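You operate a simulated robot arm through the tools that you are given. There is no shell and no other tool. Be economical: measure what you need, move in short steps, check, and stop when the job is done.

The job below is to be done with a simulated two-armed robot. You get a single attempt, and the scene is never put back.

## Task
Dry the wet wellies on the boot dryer's warm setting.
Fine: pipes down into them first; once they are dry, switch off and slide the pipes up. Where these are worked on the way, their far stop is far enough and under half their travel is too little: boot dryer pipes.

The check looks at the end state, three seconds after you hand in, the way a careful person would. Anything else that was tipped, shoved, dropped, spilled or broken makes it a failure.

## Robot
Two 7-joint arms with fingered hands on one trunk, on a base that drives. Base frame: it is fixed to the floor where the robot stands at the start and does not move with it; the origin is under the middle of the robot, x ahead of it, y to its left, z up. Units: mm, degrees, N and s.
The left shoulder is at the start at [80, 198, 1430], the right one opposite. Places, roughly: boot dryer [900, 100, 1200]; boot dryer dial [800, 100, 1200]; boot dryer pipes [900, 100, 1000]. Payload 4 kg a hand.
Tool frame (each hand has its own): the origin (TCP) lies between the finger pads and is the grasp point; the fingertips stand 26 mm ahead of it; z points along the fingers, y is the line along which they close. Largest opening 132 mm; the body of the gripper starts 73 mm behind the TCP. The gripper is a hand of 4 fingers: y runs from the thumb to the fingers, the wrist lies at [0, 0, -239] in the tool frame, and closing takes about 1.5 s.
Orientation is told as [roll, pitch, yaw] about the base's x, y, z axes, in that order, counted from this pose: with the fingers straight down and closing along the base's y, the tool's x points along the base's -x, its y along +y and its z along -z.

## Interface
- The arms move only by the tool play_rows. It takes "left_motion", "right_motion" or both (then of equal length, played together; a hand with none holds still); each is a list of rows, each a list of 7 numbers: the shift along the base's x, y, z in units of 100 mm (1.0 is 100 mm), then the turn, a rotation vector about the base's x, y, z in units of 45 degrees (1.0 is 45 degrees), then the gripper command, from -1 (shut) to 1 (fully open), values between in proportion. In form: [[dx, dy, dz, wx, wy, wz, hand], ...]. A call has 1 to 20 rows; each row is the pose to reach, as a shift and turn from the pose commanded when the call began. A call with a number of a shift or a turn outside -1 to 1 is refused whole. Rows are played at 5 a second. More than 50 mm and 8.6 degrees between two rows, or a gripper value outside its range, and nothing of the call is played. A pose out of reach is approached as far as the arm can. The call stops where the force on the tool passes 60 N (or 10 N more than at its start, if that is more) or the arm is blocked; 0.2 s more then pass. The fingers move at their own pace (about 72 mm/s each) and stop on an object; they squeeze with about 32 N. The grip force told is the motor's: it shows also when the fingers shut on nothing. Time passes only in rows, and 0.2 s behind the last, so rows that repeat a pose let the fingers close. The reply holds the time, the measured pose of the TCP, the force on the tool along the base axes, the opening and the grip force, in the units named above and with some noise, with the torque about the TCP (base axes, N m) and any sound that the robot's microphone picked up.
- Cameras (640 x 400 px; columns grow to the right, rows downward): "scene" is now at [114.3, 9.4, 1597.4]; the picture's right is [0.09, -1.00, 0.00], its down [-0.68, -0.06, -0.73] and it looks along [0.73, 0.06, -0.68] (base axes); focal length 295 px, centre (320, 200). "left" rides on the left gripper at [-68, 2, -97] in its tool frame; the picture's right is [-0.03, -1.00, 0.00], its down [0.82, -0.02, -0.58] and it looks along [0.58, -0.01, 0.82] (tool axes); focal length 270 px, centre (320, 200). "right" rides on the right gripper at [68, 2, -97] in its tool frame; the picture's right is [-0.03, 1.00, 0.00], its down [-0.82, -0.02, -0.58] and it looks along [-0.58, -0.01, 0.82] (tool axes); focal length 270 px, centre (320, 200). There is no depth. A picture from a camera that has moved, and an enlarged one, comes with that camera's place and axes in the base frame and with its lens.
- get_image(camera): a new picture of that camera. The clock stands still meanwhile.
- slide_trunk(by): slides the trunk up (or, below 0, down) by that many mm; the arms and the scene camera ride with it, the base frame stays. It gives what a move gives, with no picture.
- steer(legs): drives the robot by 1 to 6 legs, each [ahead, left, turn to the left] in mm, mm and degrees, along the robot's own axes; the way and the turn of a leg run together, so that a leg with both is an arc; at most 1500 mm and 180 degrees a leg. The arms and the cameras ride along, it lands a little off, and it stops where it bumps. It gives what a move gives.
- grasp_type(shape, hand): the hand has 4 fingers and takes this shape, open, in about a second: jaw (thumb against the fingers, like two jaws); tri (thumb and two fingers); tip (a fingertip pinch); poke (one finger out to press); point (the index stretched); flat (the hand flat); cup (the hand cupped); fist (a fist). The gripper value then closes the fingers along that shape, each until it touches; the sizes above hold for jaw. It gives what a move gives, with no picture.
- turn_head(pan, tilt): turns the head with the scene camera to pan (to the left, within 86 degrees either way) and tilt (down, from -29 to 69), counted from straight ahead of the robot. It gives what a move gives.
- enlarge(camera, box): a new picture of the part [left, top, right, bottom] of that camera's present view, enlarged. The clock stands still meanwhile.
- finish_job(): hands the job in; it is judged then, once.

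Work in short steps. Places have to be worked out from the pictures, the camera data and where the tool is seen: move nearer, look again, correct. Check each grasp and each placing, and mend what went wrong. You have 120 turns and 100 pictures in all, those below and enlarged ones among them. Open the grippers and draw the arms clear of the work before you hand the job in, unless the task says otherwise; then end with one line.

The tools are called after "Call:" as name(argument=value, ...) on one line, values as JSON. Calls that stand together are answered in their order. play_rows: Moves the arms, as the interface text tells. Its arguments: {"type":"object","properties":{"left_motion":{"type":"array"},"right_motion":{"type":"array"}},"required":[]} The other tools are called the same way: slide_trunk (by) slides the trunk up or down; grasp_type (shape, hand) gives the hand a shape; steer (legs) drives the base; turn_head (pan, tilt) turns the head that bears the scene camera; get_image (camera) takes a picture; enlarge (camera, box) takes an enlarged picture of a part of a camera's view; finish_job () hands the job in.

At the start:

```text
time_s: 0.0
left_ee_pos: [363.4, 133.9, 999.4]
left_tcp_rot: [0.0, 0.0, 0.0]
left_ft_force: [0.3, 0.1, -0.3]
left_moment: [0.03, -0.03, 0.0]
left_width: 131.9
left_grip_force: 0.1
left_shape: jaw
right_ee_pos: [362.4, -136.9, 999.3]
right_tcp_rot: [0.0, 0.1, 0.1]
right_ft_force: [0.2, 0.5, 0.4]
right_moment: [0.03, -0.01, 0.02]
right_width: 132.0
right_grip_force: 0.1
right_shape: jaw
trunk travel left (down, up): [-739.0, 101.0]
robot x, y, heading: [-1.5, -2.2, -0.0]
head pan, tilt: [5.0, 42.9]
```

scene: 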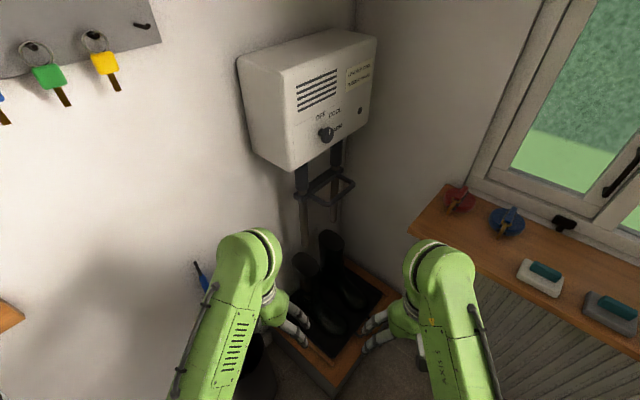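
right: 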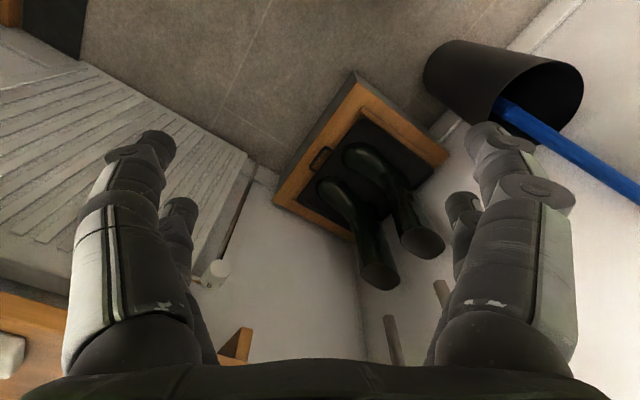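
left: 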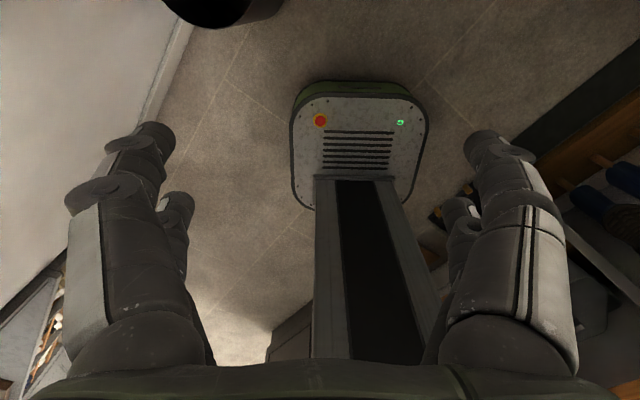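

The scene shows a wall-mounted dryer in the corner with a dial, a pipe slider handle, and boots on a tray below. I enlarge the dryer and the boots.

Call:
enlarge(camera="scene", box=[230, 20, 390, 120])

Call:
enlarge(camera="scene", box=[230, 100, 390, 200])

Call:
enlarge(camera="scene", box=[240, 190, 432, 310])

```text
4.00 times, centred on (310, 70) of scene
camera zoom: at [114.3, 9.4, 1597.4], right [0.09, -1.0, 0.0], down [-0.68, -0.06, -0.73], along [0.73, 0.06, -0.68], focal length 1181 px, centre (360, 720)
```

zoom: 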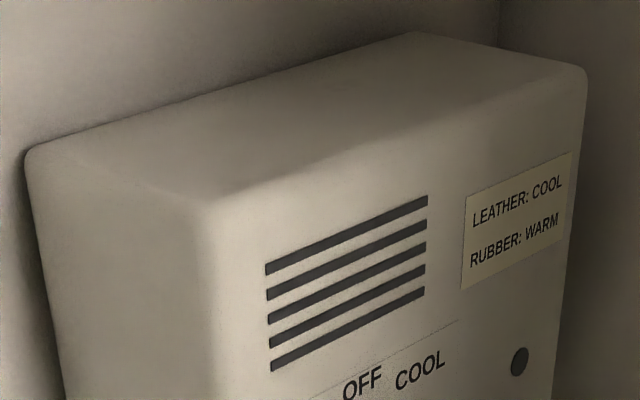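

```text
4.00 times, centred on (310, 150) of scene
camera zoom: at [114.3, 9.4, 1597.4], right [0.09, -1.0, 0.0], down [-0.68, -0.06, -0.73], along [0.73, 0.06, -0.68], focal length 1181 px, centre (360, 400)
```

zoom: 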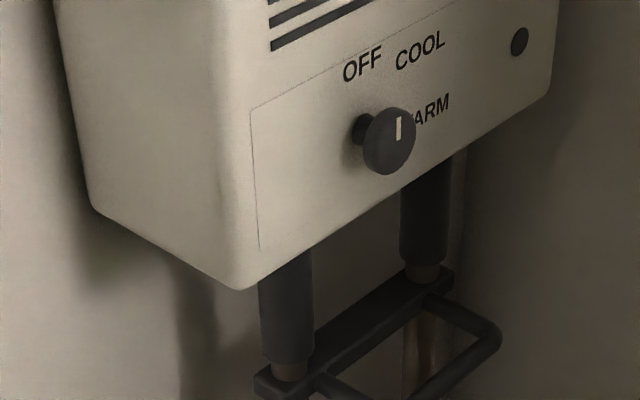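

```text
3.33 times, centred on (336, 250) of scene
camera zoom: at [114.3, 9.4, 1597.4], right [0.09, -1.0, 0.0], down [-0.68, -0.06, -0.73], along [0.73, 0.06, -0.68], focal length 984 px, centre (267, 33)
```

zoom: 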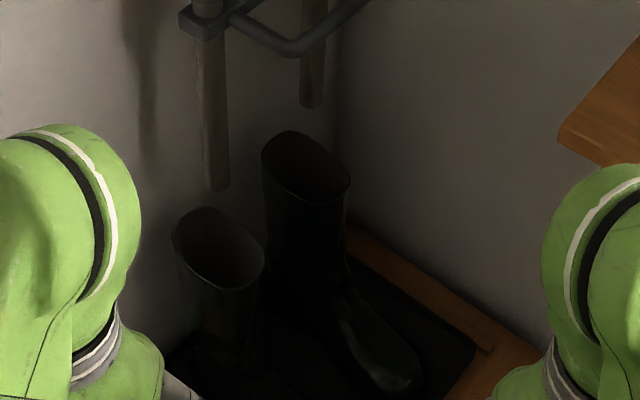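

The dryer faces about (-0.59,-0.81) and the dial is on OFF. To get parallax I raise the trunk 100 mm, which is safe, and look again.

Call:
slide_trunk(by=100)

Call:
enlarge(camera="scene", box=[230, 60, 390, 160])

Call:
enlarge(camera="scene", box=[230, 140, 390, 240])

Call:
get_image(camera="scene")

```text
time_s: 1.3
left_ee_pos: [364.6, 135.4, 1099.0]
left_tcp_rot: [0.0, 0.0, 0.0]
left_ft_force: [-0.2, -0.9, 0.0]
left_moment: [-0.02, -0.01, 0.03]
left_width: 132.2
left_grip_force: 0.1
left_shape: jaw
right_ee_pos: [361.6, -135.7, 1099.8]
right_tcp_rot: [0.1, 0.0, -0.1]
right_ft_force: [-0.8, 0.0, 0.5]
right_moment: [-0.04, -0.01, 0.02]
right_width: 131.9
right_grip_force: 0.0
right_shape: jaw
trunk travel left (down, up): [-839.0, 1.0]
robot x, y, heading: [0.5, -1.0, -0.2]
head pan, tilt: [5.0, 42.9]
```

```text
4.00 times, centred on (310, 110) of scene
camera zoom: at [114.3, 9.4, 1697.3], right [0.09, -1.0, 0.0], down [-0.68, -0.06, -0.73], along [0.73, 0.06, -0.68], focal length 1181 px, centre (360, 560)
```

zoom: 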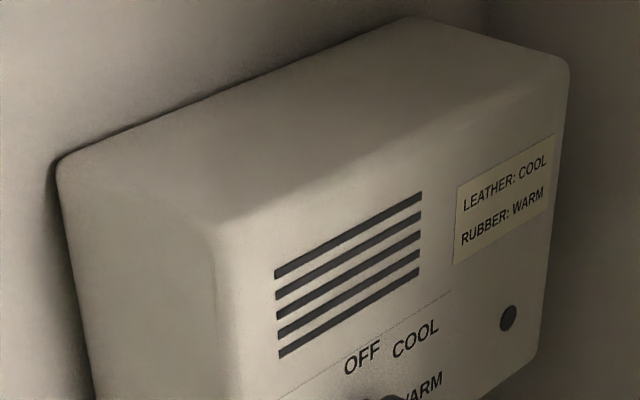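

```text
4.00 times, centred on (310, 190) of scene
camera zoom: at [114.3, 9.4, 1697.3], right [0.09, -1.0, 0.0], down [-0.68, -0.06, -0.73], along [0.73, 0.06, -0.68], focal length 1181 px, centre (360, 240)
```

zoom: 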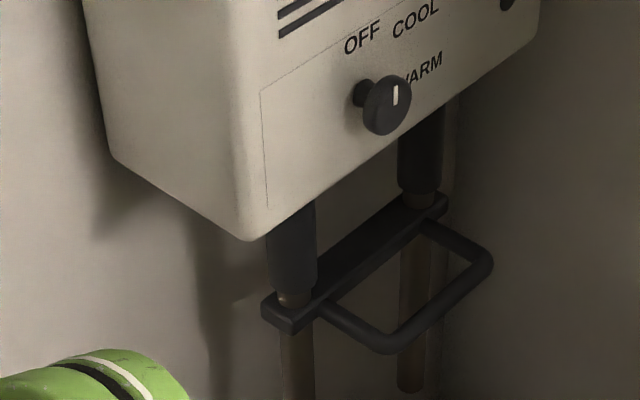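

```text
91 pictures are left
camera scene: at [114.3, 9.4, 1697.3], right [0.09, -1.0, 0.0], down [-0.68, -0.06, -0.73], along [0.73, 0.06, -0.68], focal length 295 px, centre (320, 200)
```

scene: 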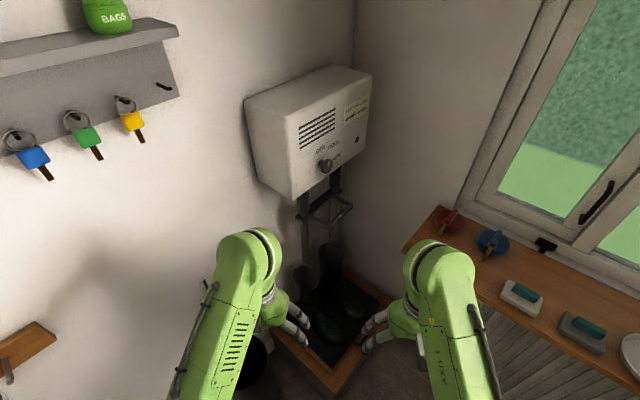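

Triangulated positions: knob head ≈ (793, 49, 1197) with inward normal ≈ (0.60, 0.80, 0), and handle bar centre ≈ (742, 3, 1048). I start turning the right hand horizontal to face the dryer.

Call:
play_rows(right_motion=[[0.13, -0.07, 0.08, 0.0656, -0.1317, 0.0656, 1], [0.27, -0.14, 0.16, 0.131, -0.263, 0.131, 1], [0.41, -0.21, 0.24, 0.197, -0.395, 0.197, 1], [0.55, -0.28, 0.32, 0.262, -0.527, 0.262, 1], [0.7, -0.35, 0.4, 0.328, -0.659, 0.328, 1], [0.85, -0.4, 0.5, 0.394, -0.79, 0.394, 1], [1.0, -0.4, 0.6, 0.459, -0.922, 0.459, 1]])

Call:
play_rows(right_motion=[[0.13, 0, 0.05, 0.0656, -0.1317, 0.0656, 1], [0.27, 0, 0.1, 0.131, -0.263, 0.131, 1], [0.41, 0, 0.15, 0.197, -0.395, 0.197, 1], [0.55, 0, 0.2, 0.262, -0.527, 0.262, 1], [0.7, 0, 0.25, 0.328, -0.659, 0.328, 1], [0.85, 0, 0.3, 0.394, -0.79, 0.394, 1], [1.0, 0, 0.35, 0.459, -0.922, 0.459, 1]])

Call:
get_image(camera="scene")

Call:
get_image(camera="right")

```text
time_s: 2.9
left_ee_pos: [364.7, 134.1, 1099.7]
left_tcp_rot: [-0.1, 0.0, 0.1]
left_ft_force: [0.3, -0.3, 0.4]
left_moment: [0.02, 0.05, -0.02]
left_width: 131.9
left_grip_force: 0.1
left_shape: jaw
right_ee_pos: [458.8, -177.3, 1152.1]
right_tcp_rot: [14.9, -42.0, 14.9]
right_ft_force: [0.4, -0.3, 0.8]
right_moment: [-0.03, 0.04, 0.01]
right_width: 131.9
right_grip_force: 0.0
right_shape: jaw
right hand out of reach, approached as far as the arm can: row 7
trunk travel left (down, up): [-839.0, 1.0]
robot x, y, heading: [2.0, 0.2, -0.0]
head pan, tilt: [5.0, 42.9]
```

```text
time_s: 4.5
left_ee_pos: [363.4, 131.9, 1100.6]
left_tcp_rot: [0.1, -0.2, 0.0]
left_ft_force: [-1.1, -0.9, -0.1]
left_moment: [0.04, 0.02, -0.01]
left_width: 132.0
left_grip_force: 0.1
left_shape: jaw
right_ee_pos: [479.5, -15.4, 1462.5]
right_tcp_rot: [-2.0, -79.7, 44.4]
right_ft_force: [-1.3, 4.9, 0.6]
right_moment: [-0.14, 0.1, -0.42]
right_width: 131.7
right_grip_force: 0.1
right_shape: jaw
right hand out of reach, approached as far as the arm can: row 1, 2, 3, 4, 5, 6, 7
trunk travel left (down, up): [-839.0, 1.0]
robot x, y, heading: [-2.1, 3.9, 0.1]
head pan, tilt: [5.0, 42.9]
```

```text
90 pictures are left
camera scene: at [113.2, 5.8, 1697.4], right [0.09, -1.0, 0.0], down [-0.68, -0.06, -0.73], along [0.73, 0.07, -0.68], focal length 295 px, centre (320, 200)
```

scene: 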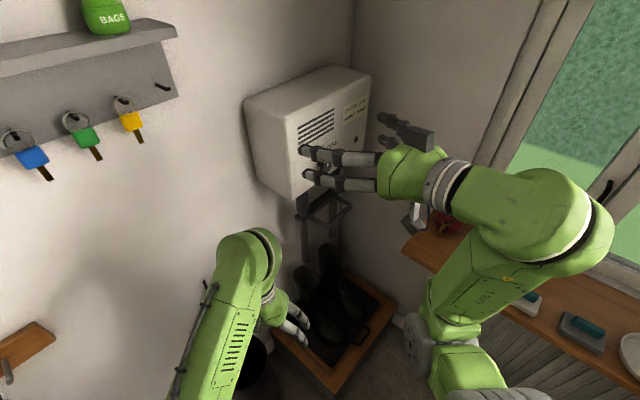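

```text
89 pictures are left
camera right: at [397.3, -87.8, 1412.1], right [-0.67, 0.74, 0.02], down [-0.3, -0.3, 0.91], along [0.68, 0.6, 0.42], focal length 270 px, centre (320, 200)
```

right: 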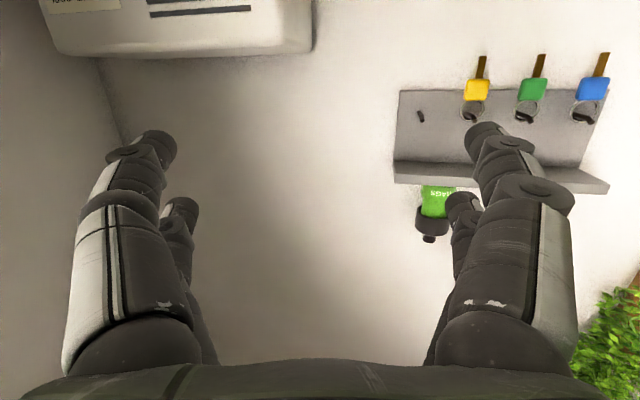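

The arm could not reach those poses with this heading, so the base should face the dryer. First I undo the second motion, and look to the right before driving.

Call:
play_rows(right_motion=[[-0.13, 0, -0.05, -0.0656, 0.1317, -0.0656, 1], [-0.27, 0, -0.1, -0.131, 0.263, -0.131, 1], [-0.41, 0, -0.15, -0.197, 0.395, -0.197, 1], [-0.55, 0, -0.2, -0.262, 0.527, -0.262, 1], [-0.7, 0, -0.25, -0.328, 0.659, -0.328, 1], [-0.85, 0, -0.3, -0.394, 0.79, -0.394, 1], [-1.0, 0, -0.35, -0.459, 0.922, -0.459, 1]])

Call:
turn_head(pan=-60, tilt=60)

Call:
get_image(camera="scene")

```text
time_s: 6.1
left_ee_pos: [362.6, 135.2, 1099.6]
left_tcp_rot: [-0.1, -0.1, -0.1]
left_ft_force: [0.6, -0.3, 0.5]
left_moment: [-0.02, -0.01, 0.0]
left_width: 132.2
left_grip_force: 0.1
left_shape: jaw
right_ee_pos: [429.6, 27.7, 1317.1]
right_tcp_rot: [4.7, -34.4, 17.2]
right_ft_force: [-0.3, -0.5, -0.4]
right_moment: [0.02, -0.05, 0.03]
right_width: 132.1
right_grip_force: 0.1
right_shape: jaw
right hand out of reach, approached as far as the arm can: row 2, 4, 5, 6, 7
trunk travel left (down, up): [-839.0, 1.0]
robot x, y, heading: [2.5, 2.5, -0.1]
head pan, tilt: [5.0, 42.9]
```

```text
time_s: 7.5
left_ee_pos: [364.5, 133.2, 1098.9]
left_tcp_rot: [-0.1, 0.0, 0.0]
left_ft_force: [0.1, 0.9, 0.8]
left_moment: [-0.01, -0.01, 0.0]
left_width: 131.8
left_grip_force: 0.1
left_shape: jaw
right_ee_pos: [430.3, 27.4, 1317.9]
right_tcp_rot: [4.8, -34.6, 17.1]
right_ft_force: [0.1, -0.3, -0.1]
right_moment: [0.02, 0.02, -0.01]
right_width: 132.0
right_grip_force: 0.2
right_shape: jaw
trunk travel left (down, up): [-839.0, 1.0]
robot x, y, heading: [1.7, 0.7, -0.3]
head pan, tilt: [-60.0, 60.0]
```

```text
88 pictures are left
camera scene: at [64.9, -55.2, 1674.9], right [-0.87, -0.5, 0.0], down [-0.43, 0.75, -0.5], along [0.25, -0.43, -0.87], focal length 295 px, centre (320, 200)
```

scene: 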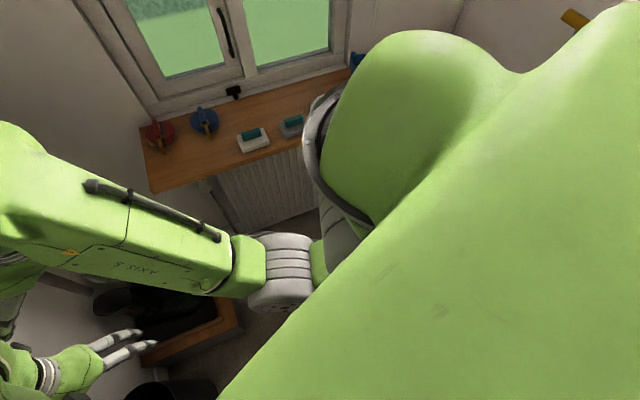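

The sill is clear of the base. I bring the right hand back to pointing down, out of its awkward posture.

Call:
play_rows(right_motion=[[-0.1, -0.16, -0.1, -0.036, 0.124, -0.067, 1], [-0.2, -0.33, -0.25, -0.072, 0.248, -0.134, 1], [-0.3, -0.5, -0.45, -0.108, 0.372, -0.201, 1], [-0.4, -0.66, -0.65, -0.144, 0.497, -0.268, 1], [-0.5, -0.83, -0.82, -0.18, 0.621, -0.335, 1], [-0.6, -1.0, -1.0, -0.216, 0.745, -0.402, 1]])

Call:
play_rows(right_motion=[[0, -0.2, -0.3, 0, 0, 0, 1], [0, -0.4, -0.6, 0, 0, 0, 1], [0, -0.6, -1.0, 0, 0, 0, 1]])

Call:
get_image(camera="scene")

```text
time_s: 8.9
left_ee_pos: [364.0, 132.7, 1100.2]
left_tcp_rot: [0.0, 0.0, -0.1]
left_ft_force: [0.1, 0.5, 0.1]
left_moment: [-0.03, 0.02, 0.01]
left_width: 131.8
left_grip_force: 0.1
left_shape: jaw
right_ee_pos: [382.0, -67.2, 1103.6]
right_tcp_rot: [0.1, 0.6, -0.2]
right_ft_force: [0.3, 0.4, -0.1]
right_moment: [-0.01, -0.02, -0.04]
right_width: 131.8
right_grip_force: 0.0
right_shape: jaw
right hand out of reach, approached as far as the arm can: row 1, 2, 3, 4, 5, 6
trunk travel left (down, up): [-839.0, 1.0]
robot x, y, heading: [1.7, -1.9, -0.0]
head pan, tilt: [-60.0, 60.0]
```

```text
time_s: 9.7
left_ee_pos: [365.0, 132.8, 1100.3]
left_tcp_rot: [0.0, -0.1, 0.0]
left_ft_force: [0.1, -0.8, -0.7]
left_moment: [0.01, 0.01, 0.01]
left_width: 131.9
left_grip_force: 0.0
left_shape: jaw
right_ee_pos: [383.1, -127.8, 1005.4]
right_tcp_rot: [0.0, 0.6, -0.1]
right_ft_force: [0.0, 0.1, -0.3]
right_moment: [0.02, 0.02, 0.01]
right_width: 132.0
right_grip_force: 0.1
right_shape: jaw
trunk travel left (down, up): [-839.0, 1.0]
robot x, y, heading: [-0.3, -0.7, 0.0]
head pan, tilt: [-60.0, 60.0]
```

```text
87 pictures are left
camera scene: at [65.4, -56.3, 1675.0], right [-0.87, -0.5, 0.0], down [-0.43, 0.75, -0.5], along [0.25, -0.43, -0.87], focal length 295 px, centre (320, 200)
```

scene: 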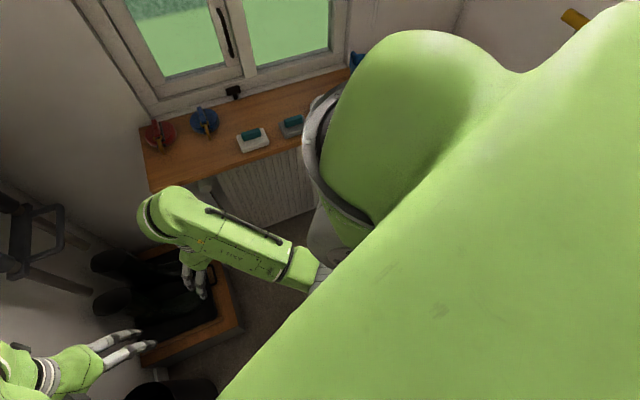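

The arm is back. I turn the base 52° left in place so it squares up to the dryer wall, then look around.

Call:
steer(legs=[[0, 0, 52]])

Call:
turn_head(pan=-50, tilt=45)

Call:
get_image(camera="scene")

Call:
get_image(camera="right")

Call:
get_image(camera="left")

```text
time_s: 12.4
left_ee_pos: [119.2, 369.3, 1099.7]
left_tcp_rot: [0.0, 0.0, 51.8]
left_ft_force: [0.2, 0.5, -0.5]
left_moment: [0.02, 0.04, -0.05]
left_width: 131.9
left_grip_force: 0.0
left_shape: jaw
right_ee_pos: [336.4, 222.3, 1005.0]
right_tcp_rot: [0.1, 0.8, 51.9]
right_ft_force: [-0.4, -0.2, 0.8]
right_moment: [-0.02, -0.02, 0.01]
right_width: 132.1
right_grip_force: 0.1
right_shape: jaw
trunk travel left (down, up): [-839.0, 1.0]
robot x, y, heading: [-3.3, -0.0, 51.9]
head pan, tilt: [-60.0, 60.0]
```

```text
time_s: 13.2
left_ee_pos: [118.1, 368.5, 1100.4]
left_tcp_rot: [0.0, 0.0, 51.9]
left_ft_force: [-0.2, -0.1, -0.7]
left_moment: [0.02, -0.01, -0.01]
left_width: 132.2
left_grip_force: 0.0
left_shape: jaw
right_ee_pos: [336.0, 222.8, 1005.1]
right_tcp_rot: [0.0, 0.8, 51.8]
right_ft_force: [-0.7, 0.3, -0.4]
right_moment: [0.01, -0.01, 0.02]
right_width: 132.1
right_grip_force: 0.0
right_shape: jaw
trunk travel left (down, up): [-839.0, 1.0]
robot x, y, heading: [2.7, 0.8, 52.2]
head pan, tilt: [-50.0, 45.0]
```

```text
86 pictures are left
camera scene: at [101.4, 28.5, 1694.3], right [0.03, -1.0, 0.0], down [-0.71, -0.02, -0.71], along [0.71, 0.02, -0.71], focal length 295 px, centre (320, 200)
```

scene: 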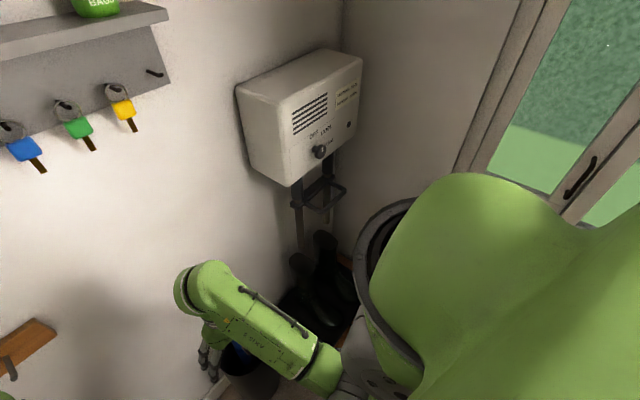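

```text
85 pictures are left
camera right: at [291.9, 169.5, 1102.5], right [-0.77, 0.64, 0.0], down [0.53, 0.63, 0.57], along [0.36, 0.44, -0.82], focal length 270 px, centre (320, 200)
```

right: 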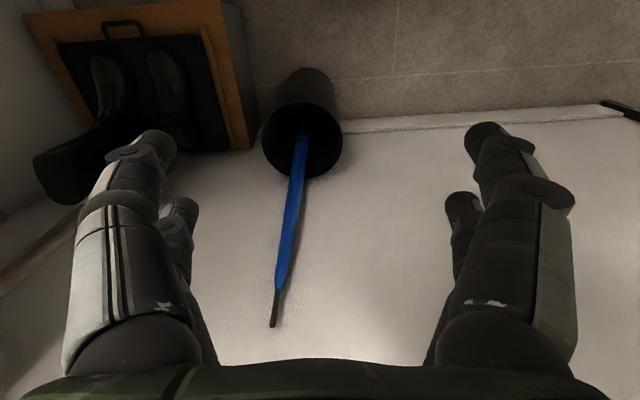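

```text
84 pictures are left
camera left: at [159.0, 424.3, 1195.5], right [0.8, -0.6, 0.0], down [-0.49, -0.66, 0.58], along [-0.34, -0.46, -0.82], focal length 270 px, centre (320, 200)
```

left: 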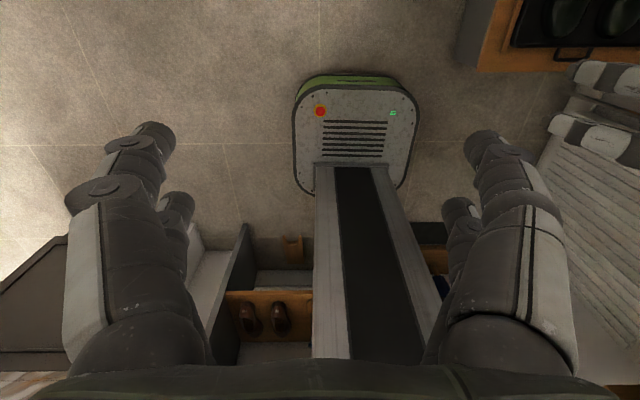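

The view shows free floor: tray front-left corner at e≈426, n≈281 (e along the wall, n toward it), base half-width ≈225. I drive back 200 and right 280, which keeps clear of the tray and sill.

Call:
steer(legs=[[-200, 0, 0], [0, -280, 0]])

Call:
turn_head(pan=-25, tilt=40)

Call:
get_image(camera="scene")

Call:
get_image(camera="right")

```text
time_s: 16.4
left_ee_pos: [213.4, 39.8, 1099.8]
left_tcp_rot: [-0.2, -0.1, 51.9]
left_ft_force: [-1.0, 0.2, -0.4]
left_moment: [0.01, -0.03, 0.01]
left_width: 132.1
left_grip_force: 0.0
left_shape: jaw
right_ee_pos: [430.6, -106.9, 1005.5]
right_tcp_rot: [-0.2, 0.8, 51.8]
right_ft_force: [-0.9, 0.4, -0.9]
right_moment: [-0.02, 0.01, 0.0]
right_width: 132.0
right_grip_force: 0.1
right_shape: jaw
trunk travel left (down, up): [-839.0, 1.0]
robot x, y, heading: [96.8, -326.9, 51.8]
head pan, tilt: [-50.0, 45.0]
```

```text
time_s: 17.2
left_ee_pos: [217.7, 37.7, 1099.8]
left_tcp_rot: [0.0, 0.0, 51.9]
left_ft_force: [-0.8, -0.6, 1.0]
left_moment: [0.01, 0.02, 0.0]
left_width: 132.0
left_grip_force: 0.0
left_shape: jaw
right_ee_pos: [432.8, -109.3, 1004.4]
right_tcp_rot: [-0.1, 0.9, 51.8]
right_ft_force: [0.5, 0.8, 0.7]
right_moment: [0.01, 0.07, 0.03]
right_width: 131.9
right_grip_force: 0.1
right_shape: jaw
trunk travel left (down, up): [-839.0, 1.0]
robot x, y, heading: [93.4, -331.3, 51.9]
head pan, tilt: [-25.0, 40.0]
```

```text
83 pictures are left
camera scene: at [194.2, -267.0, 1701.6], right [0.45, -0.89, 0.0], down [-0.57, -0.29, -0.77], along [0.68, 0.35, -0.64], focal length 295 px, centre (320, 200)
```

scene: 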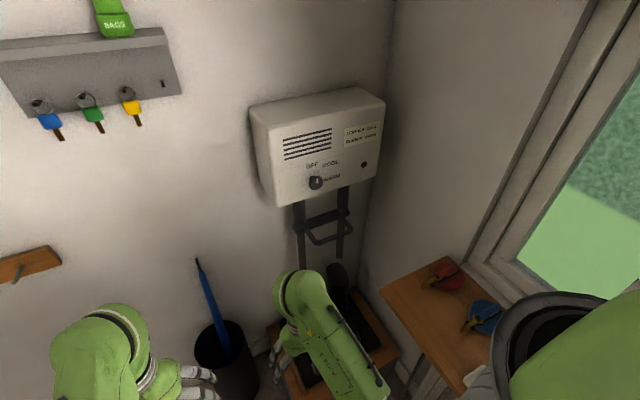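

```text
82 pictures are left
camera right: at [389.6, -161.2, 1102.5], right [-0.77, 0.64, 0.0], down [0.53, 0.63, 0.57], along [0.36, 0.44, -0.82], focal length 270 px, centre (320, 200)
```

right: 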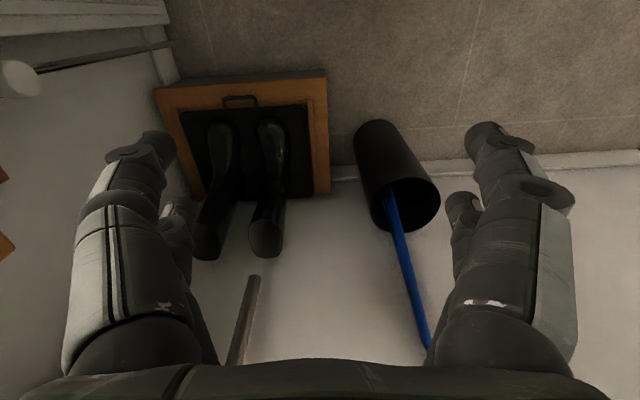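

Now the base is well placed. I enlarge the dial and handle from here to refine positions.

Call:
enlarge(camera="scene", box=[260, 130, 388, 210])

Call:
enlarge(camera="scene", box=[260, 180, 388, 260])

```text
5.00 times, centred on (324, 170) of scene
camera zoom: at [194.2, -267.0, 1701.6], right [0.45, -0.89, 0.0], down [-0.57, -0.29, -0.77], along [0.68, 0.35, -0.64], focal length 1477 px, centre (300, 350)
```

zoom: 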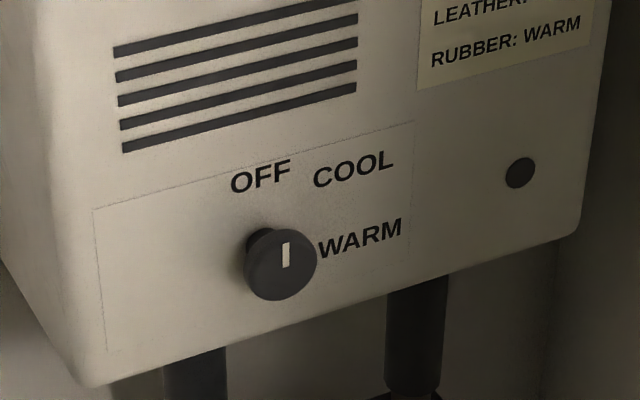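

```text
5.00 times, centred on (324, 220) of scene
camera zoom: at [194.2, -267.0, 1701.6], right [0.45, -0.89, 0.0], down [-0.57, -0.29, -0.77], along [0.68, 0.35, -0.64], focal length 1477 px, centre (300, 100)
```

zoom: 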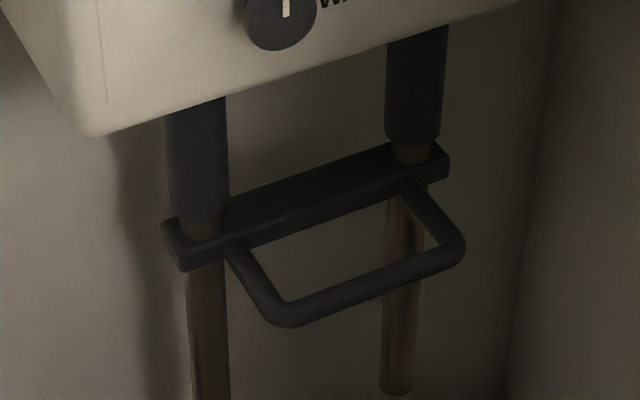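

Better two-baseline fix: knob head (793, 49, 1197), handle bar from (782, 42) to (892, -40) at z≈953, wall directions n=(0.6,0.8), e=(0.8,-0.6). The sill corner (713,-200,948) means the arm must come at the bar from the left, so I tilt the right hand horizontal in two steps while moving ahead.

Call:
play_rows(right_motion=[[0.1, 0.13, 0.08, 0.131, -0.103, 0, 1], [0.2, 0.26, 0.16, 0.262, -0.206, 0, 1], [0.3, 0.39, 0.25, 0.393, -0.309, 0, 1], [0.4, 0.52, 0.33, 0.525, -0.411, 0, 1], [0.5, 0.65, 0.41, 0.656, -0.514, 0, 1], [0.6, 0.77, 0.5, 0.787, -0.617, 0, 1]])

```text
time_s: 18.6
left_ee_pos: [215.7, 38.5, 1100.3]
left_tcp_rot: [-0.1, 0.1, 52.0]
left_ft_force: [0.1, -0.1, 0.1]
left_moment: [0.01, -0.01, 0.04]
left_width: 131.7
left_grip_force: 0.0
left_shape: jaw
right_ee_pos: [492.0, -31.5, 1055.3]
right_tcp_rot: [0.2, -44.4, 51.6]
right_ft_force: [-0.3, 0.5, -0.1]
right_moment: [0.02, -0.01, 0.01]
right_width: 132.1
right_grip_force: 0.1
right_shape: jaw
trunk travel left (down, up): [-839.0, 1.0]
robot x, y, heading: [95.7, -330.4, 51.7]
head pan, tilt: [-25.0, 40.0]
```

Reached well. Second 45° of pitch, still moving ahead.

Call:
play_rows(right_motion=[[0.12, 0.1, 0.03, 0.131, -0.103, 0, 1], [0.24, 0.2, 0.06, 0.262, -0.206, 0, 1], [0.36, 0.3, 0.1, 0.393, -0.309, 0, 1], [0.48, 0.4, 0.13, 0.525, -0.411, 0, 1], [0.6, 0.5, 0.16, 0.656, -0.514, 0, 1], [0.7, 0.6, 0.2, 0.787, -0.617, 0, 1]])

```text
time_s: 20.0
left_ee_pos: [216.8, 39.7, 1099.3]
left_tcp_rot: [0.0, 0.0, 52.0]
left_ft_force: [0.0, 0.8, 0.5]
left_moment: [0.02, 0.01, 0.01]
left_width: 131.6
left_grip_force: 0.1
left_shape: jaw
right_ee_pos: [563.4, 30.9, 1075.1]
right_tcp_rot: [-4.0, -89.2, 56.0]
right_ft_force: [0.8, 0.2, -0.5]
right_moment: [0.01, 0.01, 0.0]
right_width: 132.2
right_grip_force: 0.0
right_shape: jaw
trunk travel left (down, up): [-839.0, 1.0]
robot x, y, heading: [98.6, -332.5, 51.7]
head pan, tilt: [-25.0, 40.0]
```

Horizontal reached. Now I roll the hand toward vertical closing, first 45°, and check reach.

Call:
play_rows(right_motion=[[0, 0, 0, -0.103, -0.131, 0, 1], [0, 0, 0, -0.206, -0.262, 0, 1], [0, 0, 0, -0.309, -0.393, 0, 1], [0, 0, 0, -0.411, -0.525, 0, 1], [0, 0, 0, -0.514, -0.656, 0, 1], [0, 0, 0, -0.617, -0.787, 0, 1]])

Call:
slide_trunk(by=-120)

Call:
get_image(camera="scene")

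Call:
get_image(camera="right")

```text
time_s: 21.4
left_ee_pos: [216.5, 38.1, 1100.3]
left_tcp_rot: [-0.1, 0.0, 51.9]
left_ft_force: [0.2, -0.7, -0.5]
left_moment: [0.01, 0.03, -0.02]
left_width: 131.7
left_grip_force: 0.1
left_shape: jaw
right_ee_pos: [563.2, 29.6, 1073.6]
right_tcp_rot: [-89.1, -44.9, 140.9]
right_ft_force: [-0.3, 0.1, -0.5]
right_moment: [0.02, -0.01, -0.02]
right_width: 132.1
right_grip_force: 0.1
right_shape: jaw
trunk travel left (down, up): [-839.0, 1.0]
robot x, y, heading: [94.3, -327.6, 51.8]
head pan, tilt: [-25.0, 40.0]
```

```text
time_s: 22.9
left_ee_pos: [216.2, 39.7, 979.1]
left_tcp_rot: [-0.1, 0.0, 52.0]
left_ft_force: [0.5, 0.4, -0.8]
left_moment: [-0.02, 0.0, -0.01]
left_width: 132.3
left_grip_force: 0.0
left_shape: jaw
right_ee_pos: [562.8, 29.5, 954.7]
right_tcp_rot: [-89.3, -45.1, 140.8]
right_ft_force: [-0.4, 0.3, -0.2]
right_moment: [-0.01, 0.02, -0.01]
right_width: 132.0
right_grip_force: 0.1
right_shape: jaw
trunk travel left (down, up): [-719.0, 121.0]
robot x, y, heading: [95.6, -327.0, 51.9]
head pan, tilt: [-25.0, 40.0]
```

```text
79 pictures are left
camera scene: at [193.0, -265.9, 1581.7], right [0.45, -0.89, 0.0], down [-0.57, -0.29, -0.77], along [0.68, 0.35, -0.64], focal length 295 px, centre (320, 200)
```

scene: 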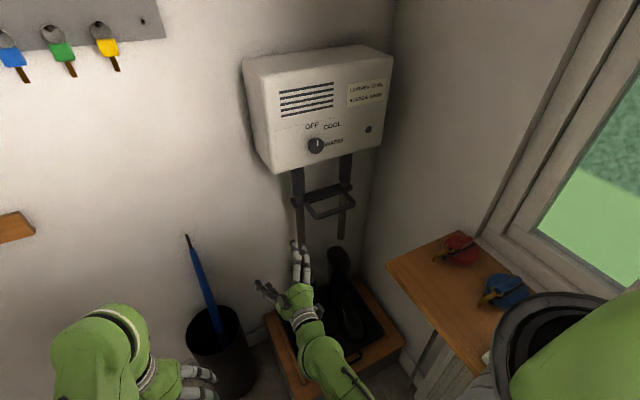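

```text
78 pictures are left
camera right: at [537.6, -77.1, 906.5], right [-0.57, 0.45, -0.69], down [-0.8, -0.1, 0.6], along [0.2, 0.89, 0.41], focal length 270 px, centre (320, 200)
```

right: 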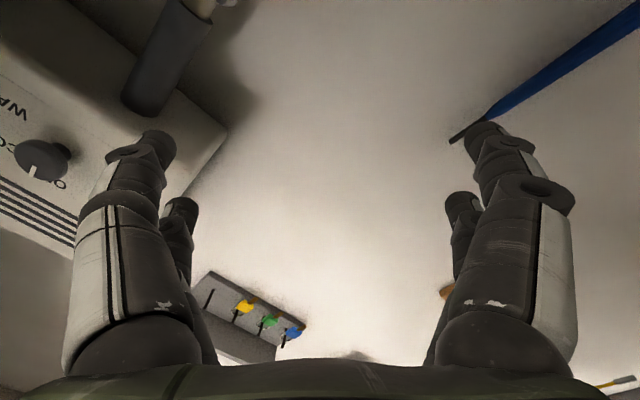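

Roll reaches. I finish the roll to 90° with a sideways shift, then yaw toward the bar's left part.

Call:
play_rows(right_motion=[[0.1, -0.07, 0, -0.103, -0.131, 0, 1], [0.2, -0.14, 0, -0.206, -0.262, 0, 1], [0.3, -0.2, 0, -0.309, -0.393, 0, 1], [0.4, -0.27, 0, -0.411, -0.525, 0, 1], [0.5, -0.33, 0, -0.514, -0.656, 0, 1], [0.6, -0.4, 0, -0.617, -0.787, 0, 1]])

Call:
play_rows(right_motion=[[0.2, -0.04, 0, 0, 0, -0.133, 1], [0.4, -0.08, 0, 0, 0, -0.267, 1], [0.6, -0.12, 0, 0, 0, -0.4, 1], [0.8, -0.16, 0, 0, 0, -0.533, 1]])

Call:
get_image(camera="scene")

Call:
get_image(camera="right")

```text
time_s: 24.3
left_ee_pos: [215.7, 38.3, 979.7]
left_tcp_rot: [0.0, 0.0, 51.9]
left_ft_force: [0.8, -0.8, 0.2]
left_moment: [-0.01, -0.01, -0.01]
left_width: 131.8
left_grip_force: 0.1
left_shape: jaw
right_ee_pos: [623.6, -10.4, 954.6]
right_tcp_rot: [-90.0, 0.0, 141.1]
right_ft_force: [0.7, 0.3, 0.1]
right_moment: [0.02, 0.01, 0.03]
right_width: 131.9
right_grip_force: 0.0
right_shape: jaw
trunk travel left (down, up): [-719.0, 121.0]
robot x, y, heading: [96.4, -327.3, 51.8]
head pan, tilt: [-25.0, 40.0]
```

```text
time_s: 25.3
left_ee_pos: [216.1, 38.6, 979.8]
left_tcp_rot: [0.0, 0.0, 51.9]
left_ft_force: [-0.9, 0.4, 1.0]
left_moment: [0.02, 0.02, 0.01]
left_width: 132.1
left_grip_force: 0.1
left_shape: jaw
right_ee_pos: [703.5, -26.8, 953.8]
right_tcp_rot: [-89.9, 0.1, 117.1]
right_ft_force: [0.7, 0.5, -0.6]
right_moment: [0.02, 0.0, 0.0]
right_width: 131.7
right_grip_force: 0.0
right_shape: jaw
trunk travel left (down, up): [-719.0, 121.0]
robot x, y, heading: [100.3, -329.4, 51.9]
head pan, tilt: [-25.0, 40.0]
```

```text
77 pictures are left
camera scene: at [193.7, -265.1, 1581.6], right [0.45, -0.89, 0.0], down [-0.57, -0.29, -0.77], along [0.68, 0.35, -0.64], focal length 295 px, centre (320, 200)
```

scene: 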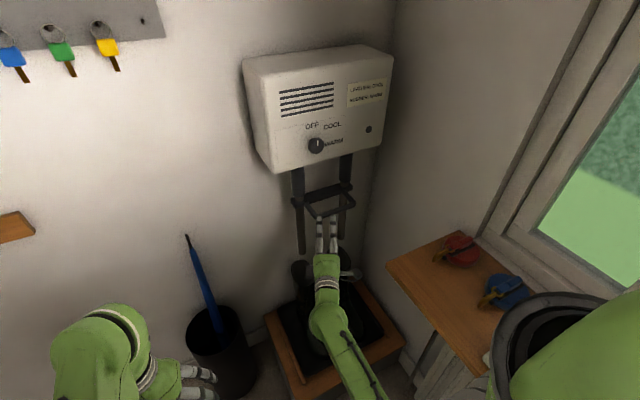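

```text
76 pictures are left
camera right: at [647.0, -132.5, 953.6], right [-0.01, 0.02, -1.0], down [-0.89, 0.46, 0.02], along [0.46, 0.89, 0.01], focal length 270 px, centre (320, 200)
```

right: 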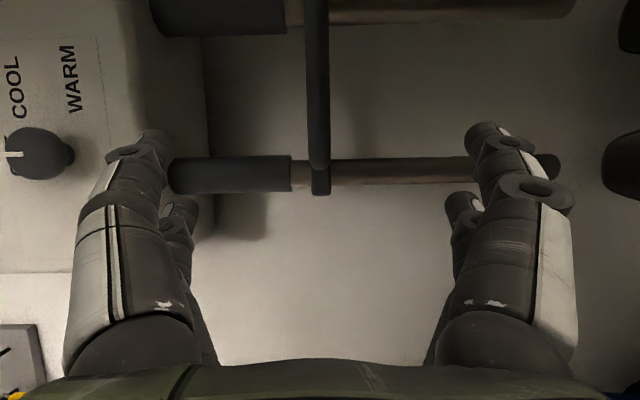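

The wrist view shows the handle edge-on, centred between the fingers. I advance along the finger direction to put the bar between the pads.

Call:
play_rows(right_motion=[[0.25, 0.103, 0, 0, 0, 0, 1], [0.5, 0.205, 0, 0, 0, 0, 1], [0.75, 0.31, 0, 0, 0, 0, 1], [1.0, 0.41, 0, 0, 0, 0, 1]])

Call:
get_image(camera="right")

Call:
enlarge(camera="scene", box=[260, 160, 388, 240])

```text
time_s: 26.3
left_ee_pos: [216.9, 39.8, 978.3]
left_tcp_rot: [0.0, 0.0, 52.0]
left_ft_force: [-1.0, 0.3, -0.3]
left_moment: [-0.01, 0.01, -0.04]
left_width: 132.1
left_grip_force: 0.0
left_shape: jaw
right_ee_pos: [803.4, 16.3, 954.0]
right_tcp_rot: [-89.8, 0.0, 117.2]
right_ft_force: [0.4, 0.1, -0.4]
right_moment: [0.01, -0.04, 0.01]
right_width: 132.1
right_grip_force: 0.0
right_shape: jaw
trunk travel left (down, up): [-719.0, 121.0]
robot x, y, heading: [93.6, -330.9, 51.7]
head pan, tilt: [-25.0, 40.0]
```

```text
75 pictures are left
camera right: at [747.4, -91.0, 952.0], right [-0.01, 0.02, -1.0], down [-0.89, 0.46, 0.02], along [0.46, 0.89, 0.01], focal length 270 px, centre (320, 200)
```

right: 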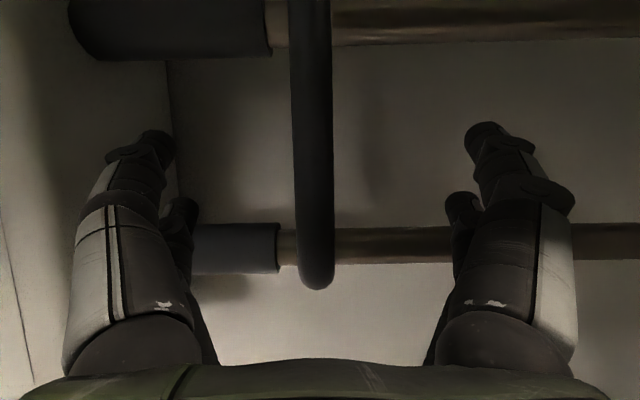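

```text
5.00 times, centred on (324, 200) of scene
camera zoom: at [194.3, -265.1, 1581.5], right [0.45, -0.89, 0.0], down [-0.57, -0.29, -0.77], along [0.68, 0.35, -0.64], focal length 1477 px, centre (300, 200)
```

zoom: 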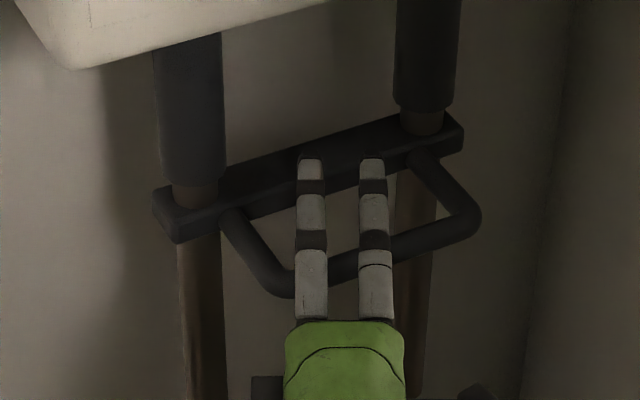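

The fingers straddle the bar; about 10 mm more ahead, then close.

Call:
play_rows(right_motion=[[0.1, 0.045, 0, 0, 0, 0, 1], [0.1, 0.045, 0, 0, 0, 0, 0], [0.1, 0.045, 0, 0, 0, 0, -1], [0.1, 0.045, 0, 0, 0, 0, -1], [0.1, 0.045, 0, 0, 0, 0, -1], [0.1, 0.045, 0, 0, 0, 0, -1], [0.1, 0.045, 0, 0, 0, 0, -1], [0.1, 0.045, 0, 0, 0, 0, -1], [0.1, 0.045, 0, 0, 0, 0, -1], [0.1, 0.045, 0, 0, 0, 0, -1]])

Call:
get_image(camera="right")

Call:
enlarge(camera="scene", box=[260, 160, 388, 240])

```text
time_s: 28.5
left_ee_pos: [219.0, 40.6, 979.0]
left_tcp_rot: [-0.1, 0.1, 52.1]
left_ft_force: [-0.1, 0.1, -0.1]
left_moment: [0.04, -0.02, -0.04]
left_width: 131.8
left_grip_force: 0.1
left_shape: jaw
right_ee_pos: [813.9, 21.6, 953.7]
right_tcp_rot: [-89.8, 0.0, 117.3]
right_ft_force: [13.7, 11.8, 0.7]
right_moment: [-0.03, 0.01, 0.34]
right_width: 0.0
right_grip_force: 32.1
right_shape: jaw
trunk travel left (down, up): [-719.0, 121.0]
robot x, y, heading: [97.3, -331.3, 52.0]
head pan, tilt: [-25.0, 40.0]
```

```text
73 pictures are left
camera right: at [758.4, -85.1, 952.1], right [-0.01, 0.02, -1.0], down [-0.89, 0.46, 0.02], along [0.46, 0.89, 0.01], focal length 270 px, centre (320, 200)
```

right: 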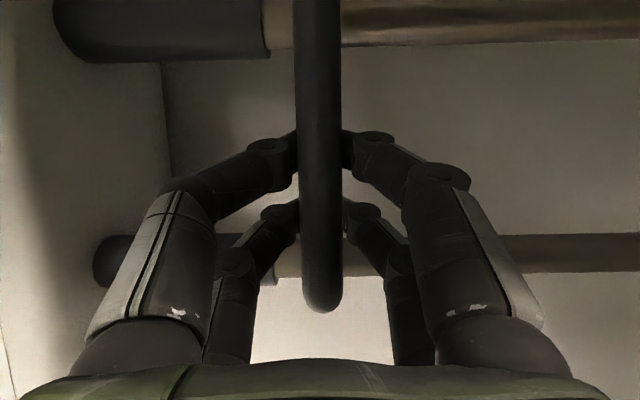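

```text
5.00 times, centred on (324, 200) of scene
camera zoom: at [196.1, -263.0, 1581.4], right [0.45, -0.89, 0.0], down [-0.57, -0.29, -0.76], along [0.68, 0.35, -0.64], focal length 1477 px, centre (300, 200)
```

zoom: 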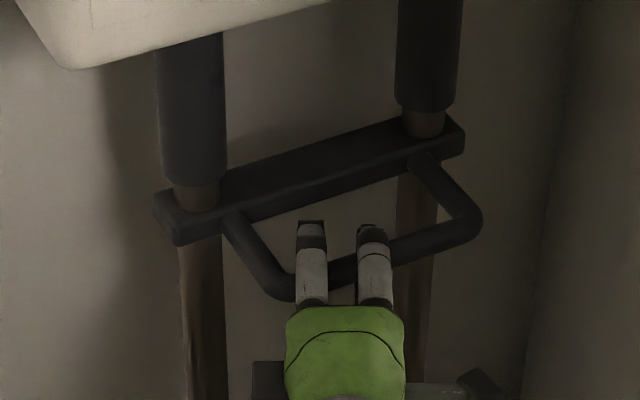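

The fingers have wrapped behind the bar and hold it (≈18 N along the hand). I try sliding it down 60 mm and watch the forces.

Call:
play_rows(right_motion=[[0, 0, -0.15, 0, 0, 0, -1], [0, 0, -0.3, 0, 0, 0, -1], [0, 0, -0.45, 0, 0, 0, -1], [0, 0, -0.6, 0, 0, 0, -1]])

Call:
enlarge(camera="scene", box=[240, 140, 400, 240])

```text
time_s: 29.5
left_ee_pos: [219.8, 41.2, 978.9]
left_tcp_rot: [0.1, 0.3, 52.0]
left_ft_force: [0.9, -0.1, -0.4]
left_moment: [0.01, 0.04, 0.0]
left_width: 132.2
left_grip_force: 0.1
left_shape: jaw
right_ee_pos: [814.7, 21.3, 889.4]
right_tcp_rot: [-89.6, -0.1, 117.1]
right_ft_force: [8.3, 10.1, -1.2]
right_moment: [0.04, 0.0, 0.29]
right_width: 0.1
right_grip_force: 31.9
right_shape: jaw
trunk travel left (down, up): [-719.0, 121.0]
robot x, y, heading: [95.8, -328.2, 51.8]
head pan, tilt: [-25.0, 40.0]
```

```text
4.00 times, centred on (320, 190) of scene
camera zoom: at [198.3, -261.4, 1581.0], right [0.45, -0.89, 0.0], down [-0.58, -0.29, -0.76], along [0.68, 0.35, -0.65], focal length 1181 px, centre (320, 240)
```

zoom: 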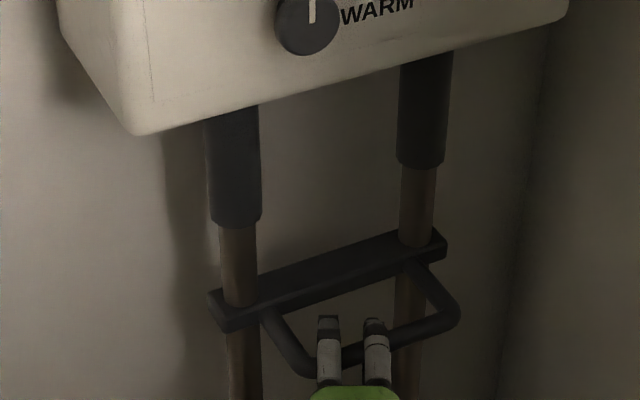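

The crossbar slid down with the hand at little force. I continue 100 mm.

Call:
play_rows(right_motion=[[0, 0, -0.2, 0, 0, 0, -1], [0, 0, -0.4, 0, 0, 0, -1], [0, 0, -0.6, 0, 0, 0, -1], [0, 0, -0.8, 0, 0, 0, -1], [0, 0, -1.0, 0, 0, 0, -1]])

Call:
turn_head(pan=-25, tilt=52)

Call:
get_image(camera="scene")

Call:
get_image(camera="left")

```text
time_s: 30.7
left_ee_pos: [222.9, 42.5, 976.9]
left_tcp_rot: [0.1, 0.4, 52.1]
left_ft_force: [-0.2, 0.1, -0.2]
left_moment: [0.01, 0.02, -0.02]
left_width: 132.0
left_grip_force: 0.0
left_shape: jaw
right_ee_pos: [813.0, 21.8, 813.2]
right_tcp_rot: [-89.8, -0.1, 117.2]
right_ft_force: [38.0, 29.0, -4.2]
right_moment: [0.09, 0.06, 1.02]
right_width: 0.0
right_grip_force: 32.3
right_shape: jaw
right hand out of reach, approached as far as the arm can: row 4, 5
trunk travel left (down, up): [-719.0, 121.0]
robot x, y, heading: [98.9, -327.3, 51.9]
head pan, tilt: [-25.0, 40.0]
```

```text
time_s: 31.5
left_ee_pos: [221.4, 42.8, 976.9]
left_tcp_rot: [0.1, 0.4, 51.9]
left_ft_force: [0.7, 0.3, -0.7]
left_moment: [-0.02, -0.02, -0.02]
left_width: 132.5
left_grip_force: 0.0
left_shape: jaw
right_ee_pos: [811.5, 20.6, 813.0]
right_tcp_rot: [-89.8, -0.1, 117.2]
right_ft_force: [40.7, 30.6, -2.6]
right_moment: [0.1, 0.07, 1.08]
right_width: 0.0
right_grip_force: 32.6
right_shape: jaw
trunk travel left (down, up): [-719.0, 121.0]
robot x, y, heading: [99.1, -327.4, 52.1]
head pan, tilt: [-25.0, 52.0]
```

```text
70 pictures are left
camera scene: at [193.5, -263.6, 1564.0], right [0.45, -0.89, 0.0], down [-0.71, -0.36, -0.61], along [0.54, 0.28, -0.79], focal length 295 px, centre (320, 200)
```

scene: 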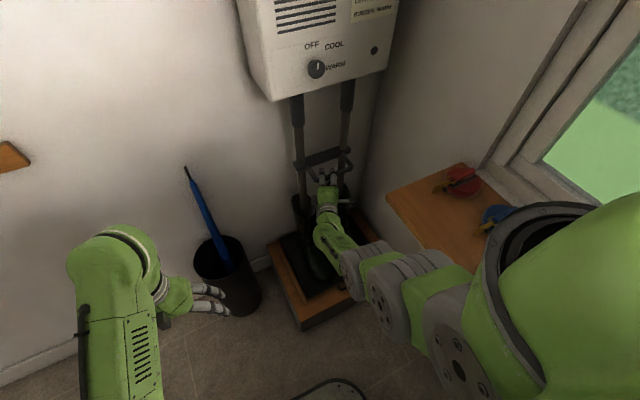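

```text
69 pictures are left
camera left: at [262.0, 98.7, 1072.6], right [0.8, -0.6, 0.0], down [-0.48, -0.65, 0.58], along [-0.35, -0.47, -0.81], focal length 270 px, centre (320, 200)
```

left: 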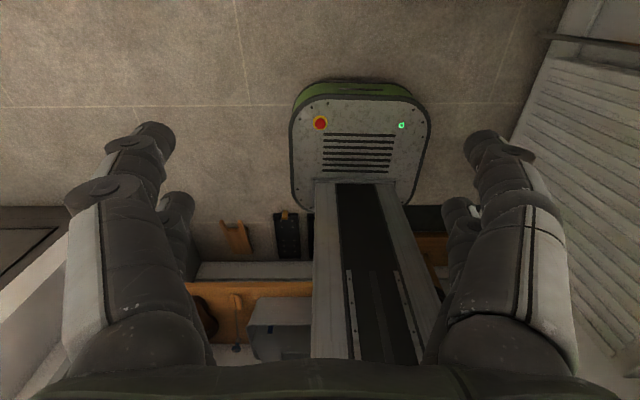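

The arm is at its reach limit at z≈813; I lower the trunk instead to keep pushing down.

Call:
slide_trunk(by=-60)

Call:
enlarge(camera="scene", box=[240, 100, 400, 200])

```text
time_s: 32.5
left_ee_pos: [222.3, 43.2, 917.5]
left_tcp_rot: [0.2, 0.5, 51.9]
left_ft_force: [-0.5, -0.8, 0.3]
left_moment: [0.02, -0.01, -0.02]
left_width: 131.6
left_grip_force: 0.1
left_shape: jaw
right_ee_pos: [811.3, 20.5, 753.1]
right_tcp_rot: [-89.7, -0.1, 117.2]
right_ft_force: [40.3, 32.0, -4.2]
right_moment: [0.15, 0.12, 1.09]
right_width: 0.0
right_grip_force: 31.8
right_shape: jaw
trunk travel left (down, up): [-659.0, 181.0]
robot x, y, heading: [96.0, -329.8, 51.9]
head pan, tilt: [-25.0, 52.0]
```

```text
4.00 times, centred on (320, 150) of scene
camera zoom: at [193.5, -263.8, 1503.8], right [0.45, -0.89, 0.0], down [-0.71, -0.36, -0.61], along [0.54, 0.28, -0.79], focal length 1181 px, centre (320, 400)
```

zoom: 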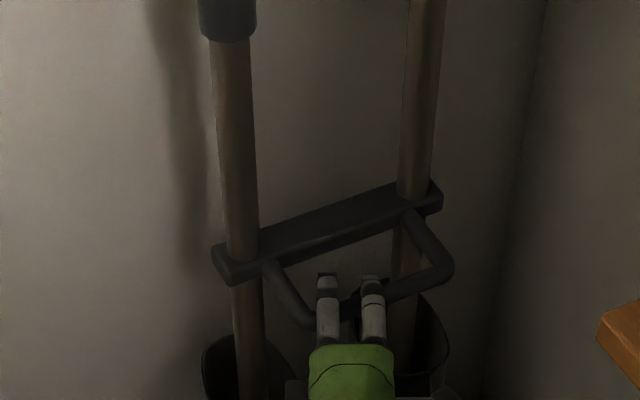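

Pipes are entering both boots. I relieve the pull along the hand a bit (8 mm forward) and lower further.

Call:
play_rows(right_motion=[[0.05, 0.03, 0, 0, 0, 0, -1], [0.1, 0.06, 0, 0, 0, 0, -1]])

Call:
slide_trunk(by=-60)

Call:
enlarge(camera="scene", box=[240, 100, 400, 200])

```text
time_s: 33.1
left_ee_pos: [219.4, 42.5, 917.8]
left_tcp_rot: [0.2, 0.3, 51.9]
left_ft_force: [0.2, -0.2, -0.8]
left_moment: [-0.01, -0.01, 0.01]
left_width: 131.7
left_grip_force: 0.0
left_shape: jaw
right_ee_pos: [812.7, 20.6, 752.5]
right_tcp_rot: [-89.5, 0.1, 117.3]
right_ft_force: [24.8, 24.0, -6.9]
right_moment: [0.16, 0.11, 0.77]
right_width: 0.1
right_grip_force: 32.0
right_shape: jaw
right hand out of reach, approached as far as the arm can: row 2
trunk travel left (down, up): [-659.0, 181.0]
robot x, y, heading: [97.3, -329.4, 51.8]
head pan, tilt: [-25.0, 52.0]
```

```text
time_s: 34.1
left_ee_pos: [219.9, 42.4, 857.5]
left_tcp_rot: [0.1, 0.3, 52.0]
left_ft_force: [0.3, 0.4, 0.0]
left_moment: [0.02, 0.0, 0.01]
left_width: 132.0
left_grip_force: 0.0
left_shape: jaw
right_ee_pos: [813.4, 21.9, 693.0]
right_tcp_rot: [-89.5, 0.0, 117.2]
right_ft_force: [23.0, 25.6, -6.1]
right_moment: [0.13, 0.1, 0.76]
right_width: 0.0
right_grip_force: 31.8
right_shape: jaw
trunk travel left (down, up): [-599.0, 241.0]
robot x, y, heading: [97.8, -328.5, 51.8]
head pan, tilt: [-25.0, 52.0]
```

```text
4.00 times, centred on (320, 150) of scene
camera zoom: at [190.1, -265.4, 1444.1], right [0.45, -0.89, 0.0], down [-0.71, -0.36, -0.61], along [0.55, 0.28, -0.79], focal length 1181 px, centre (320, 400)
```

zoom: 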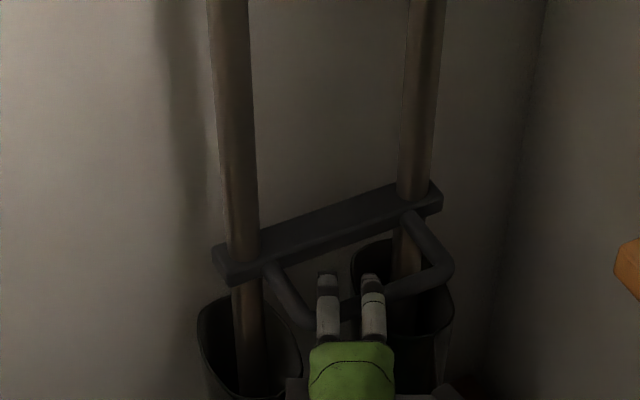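

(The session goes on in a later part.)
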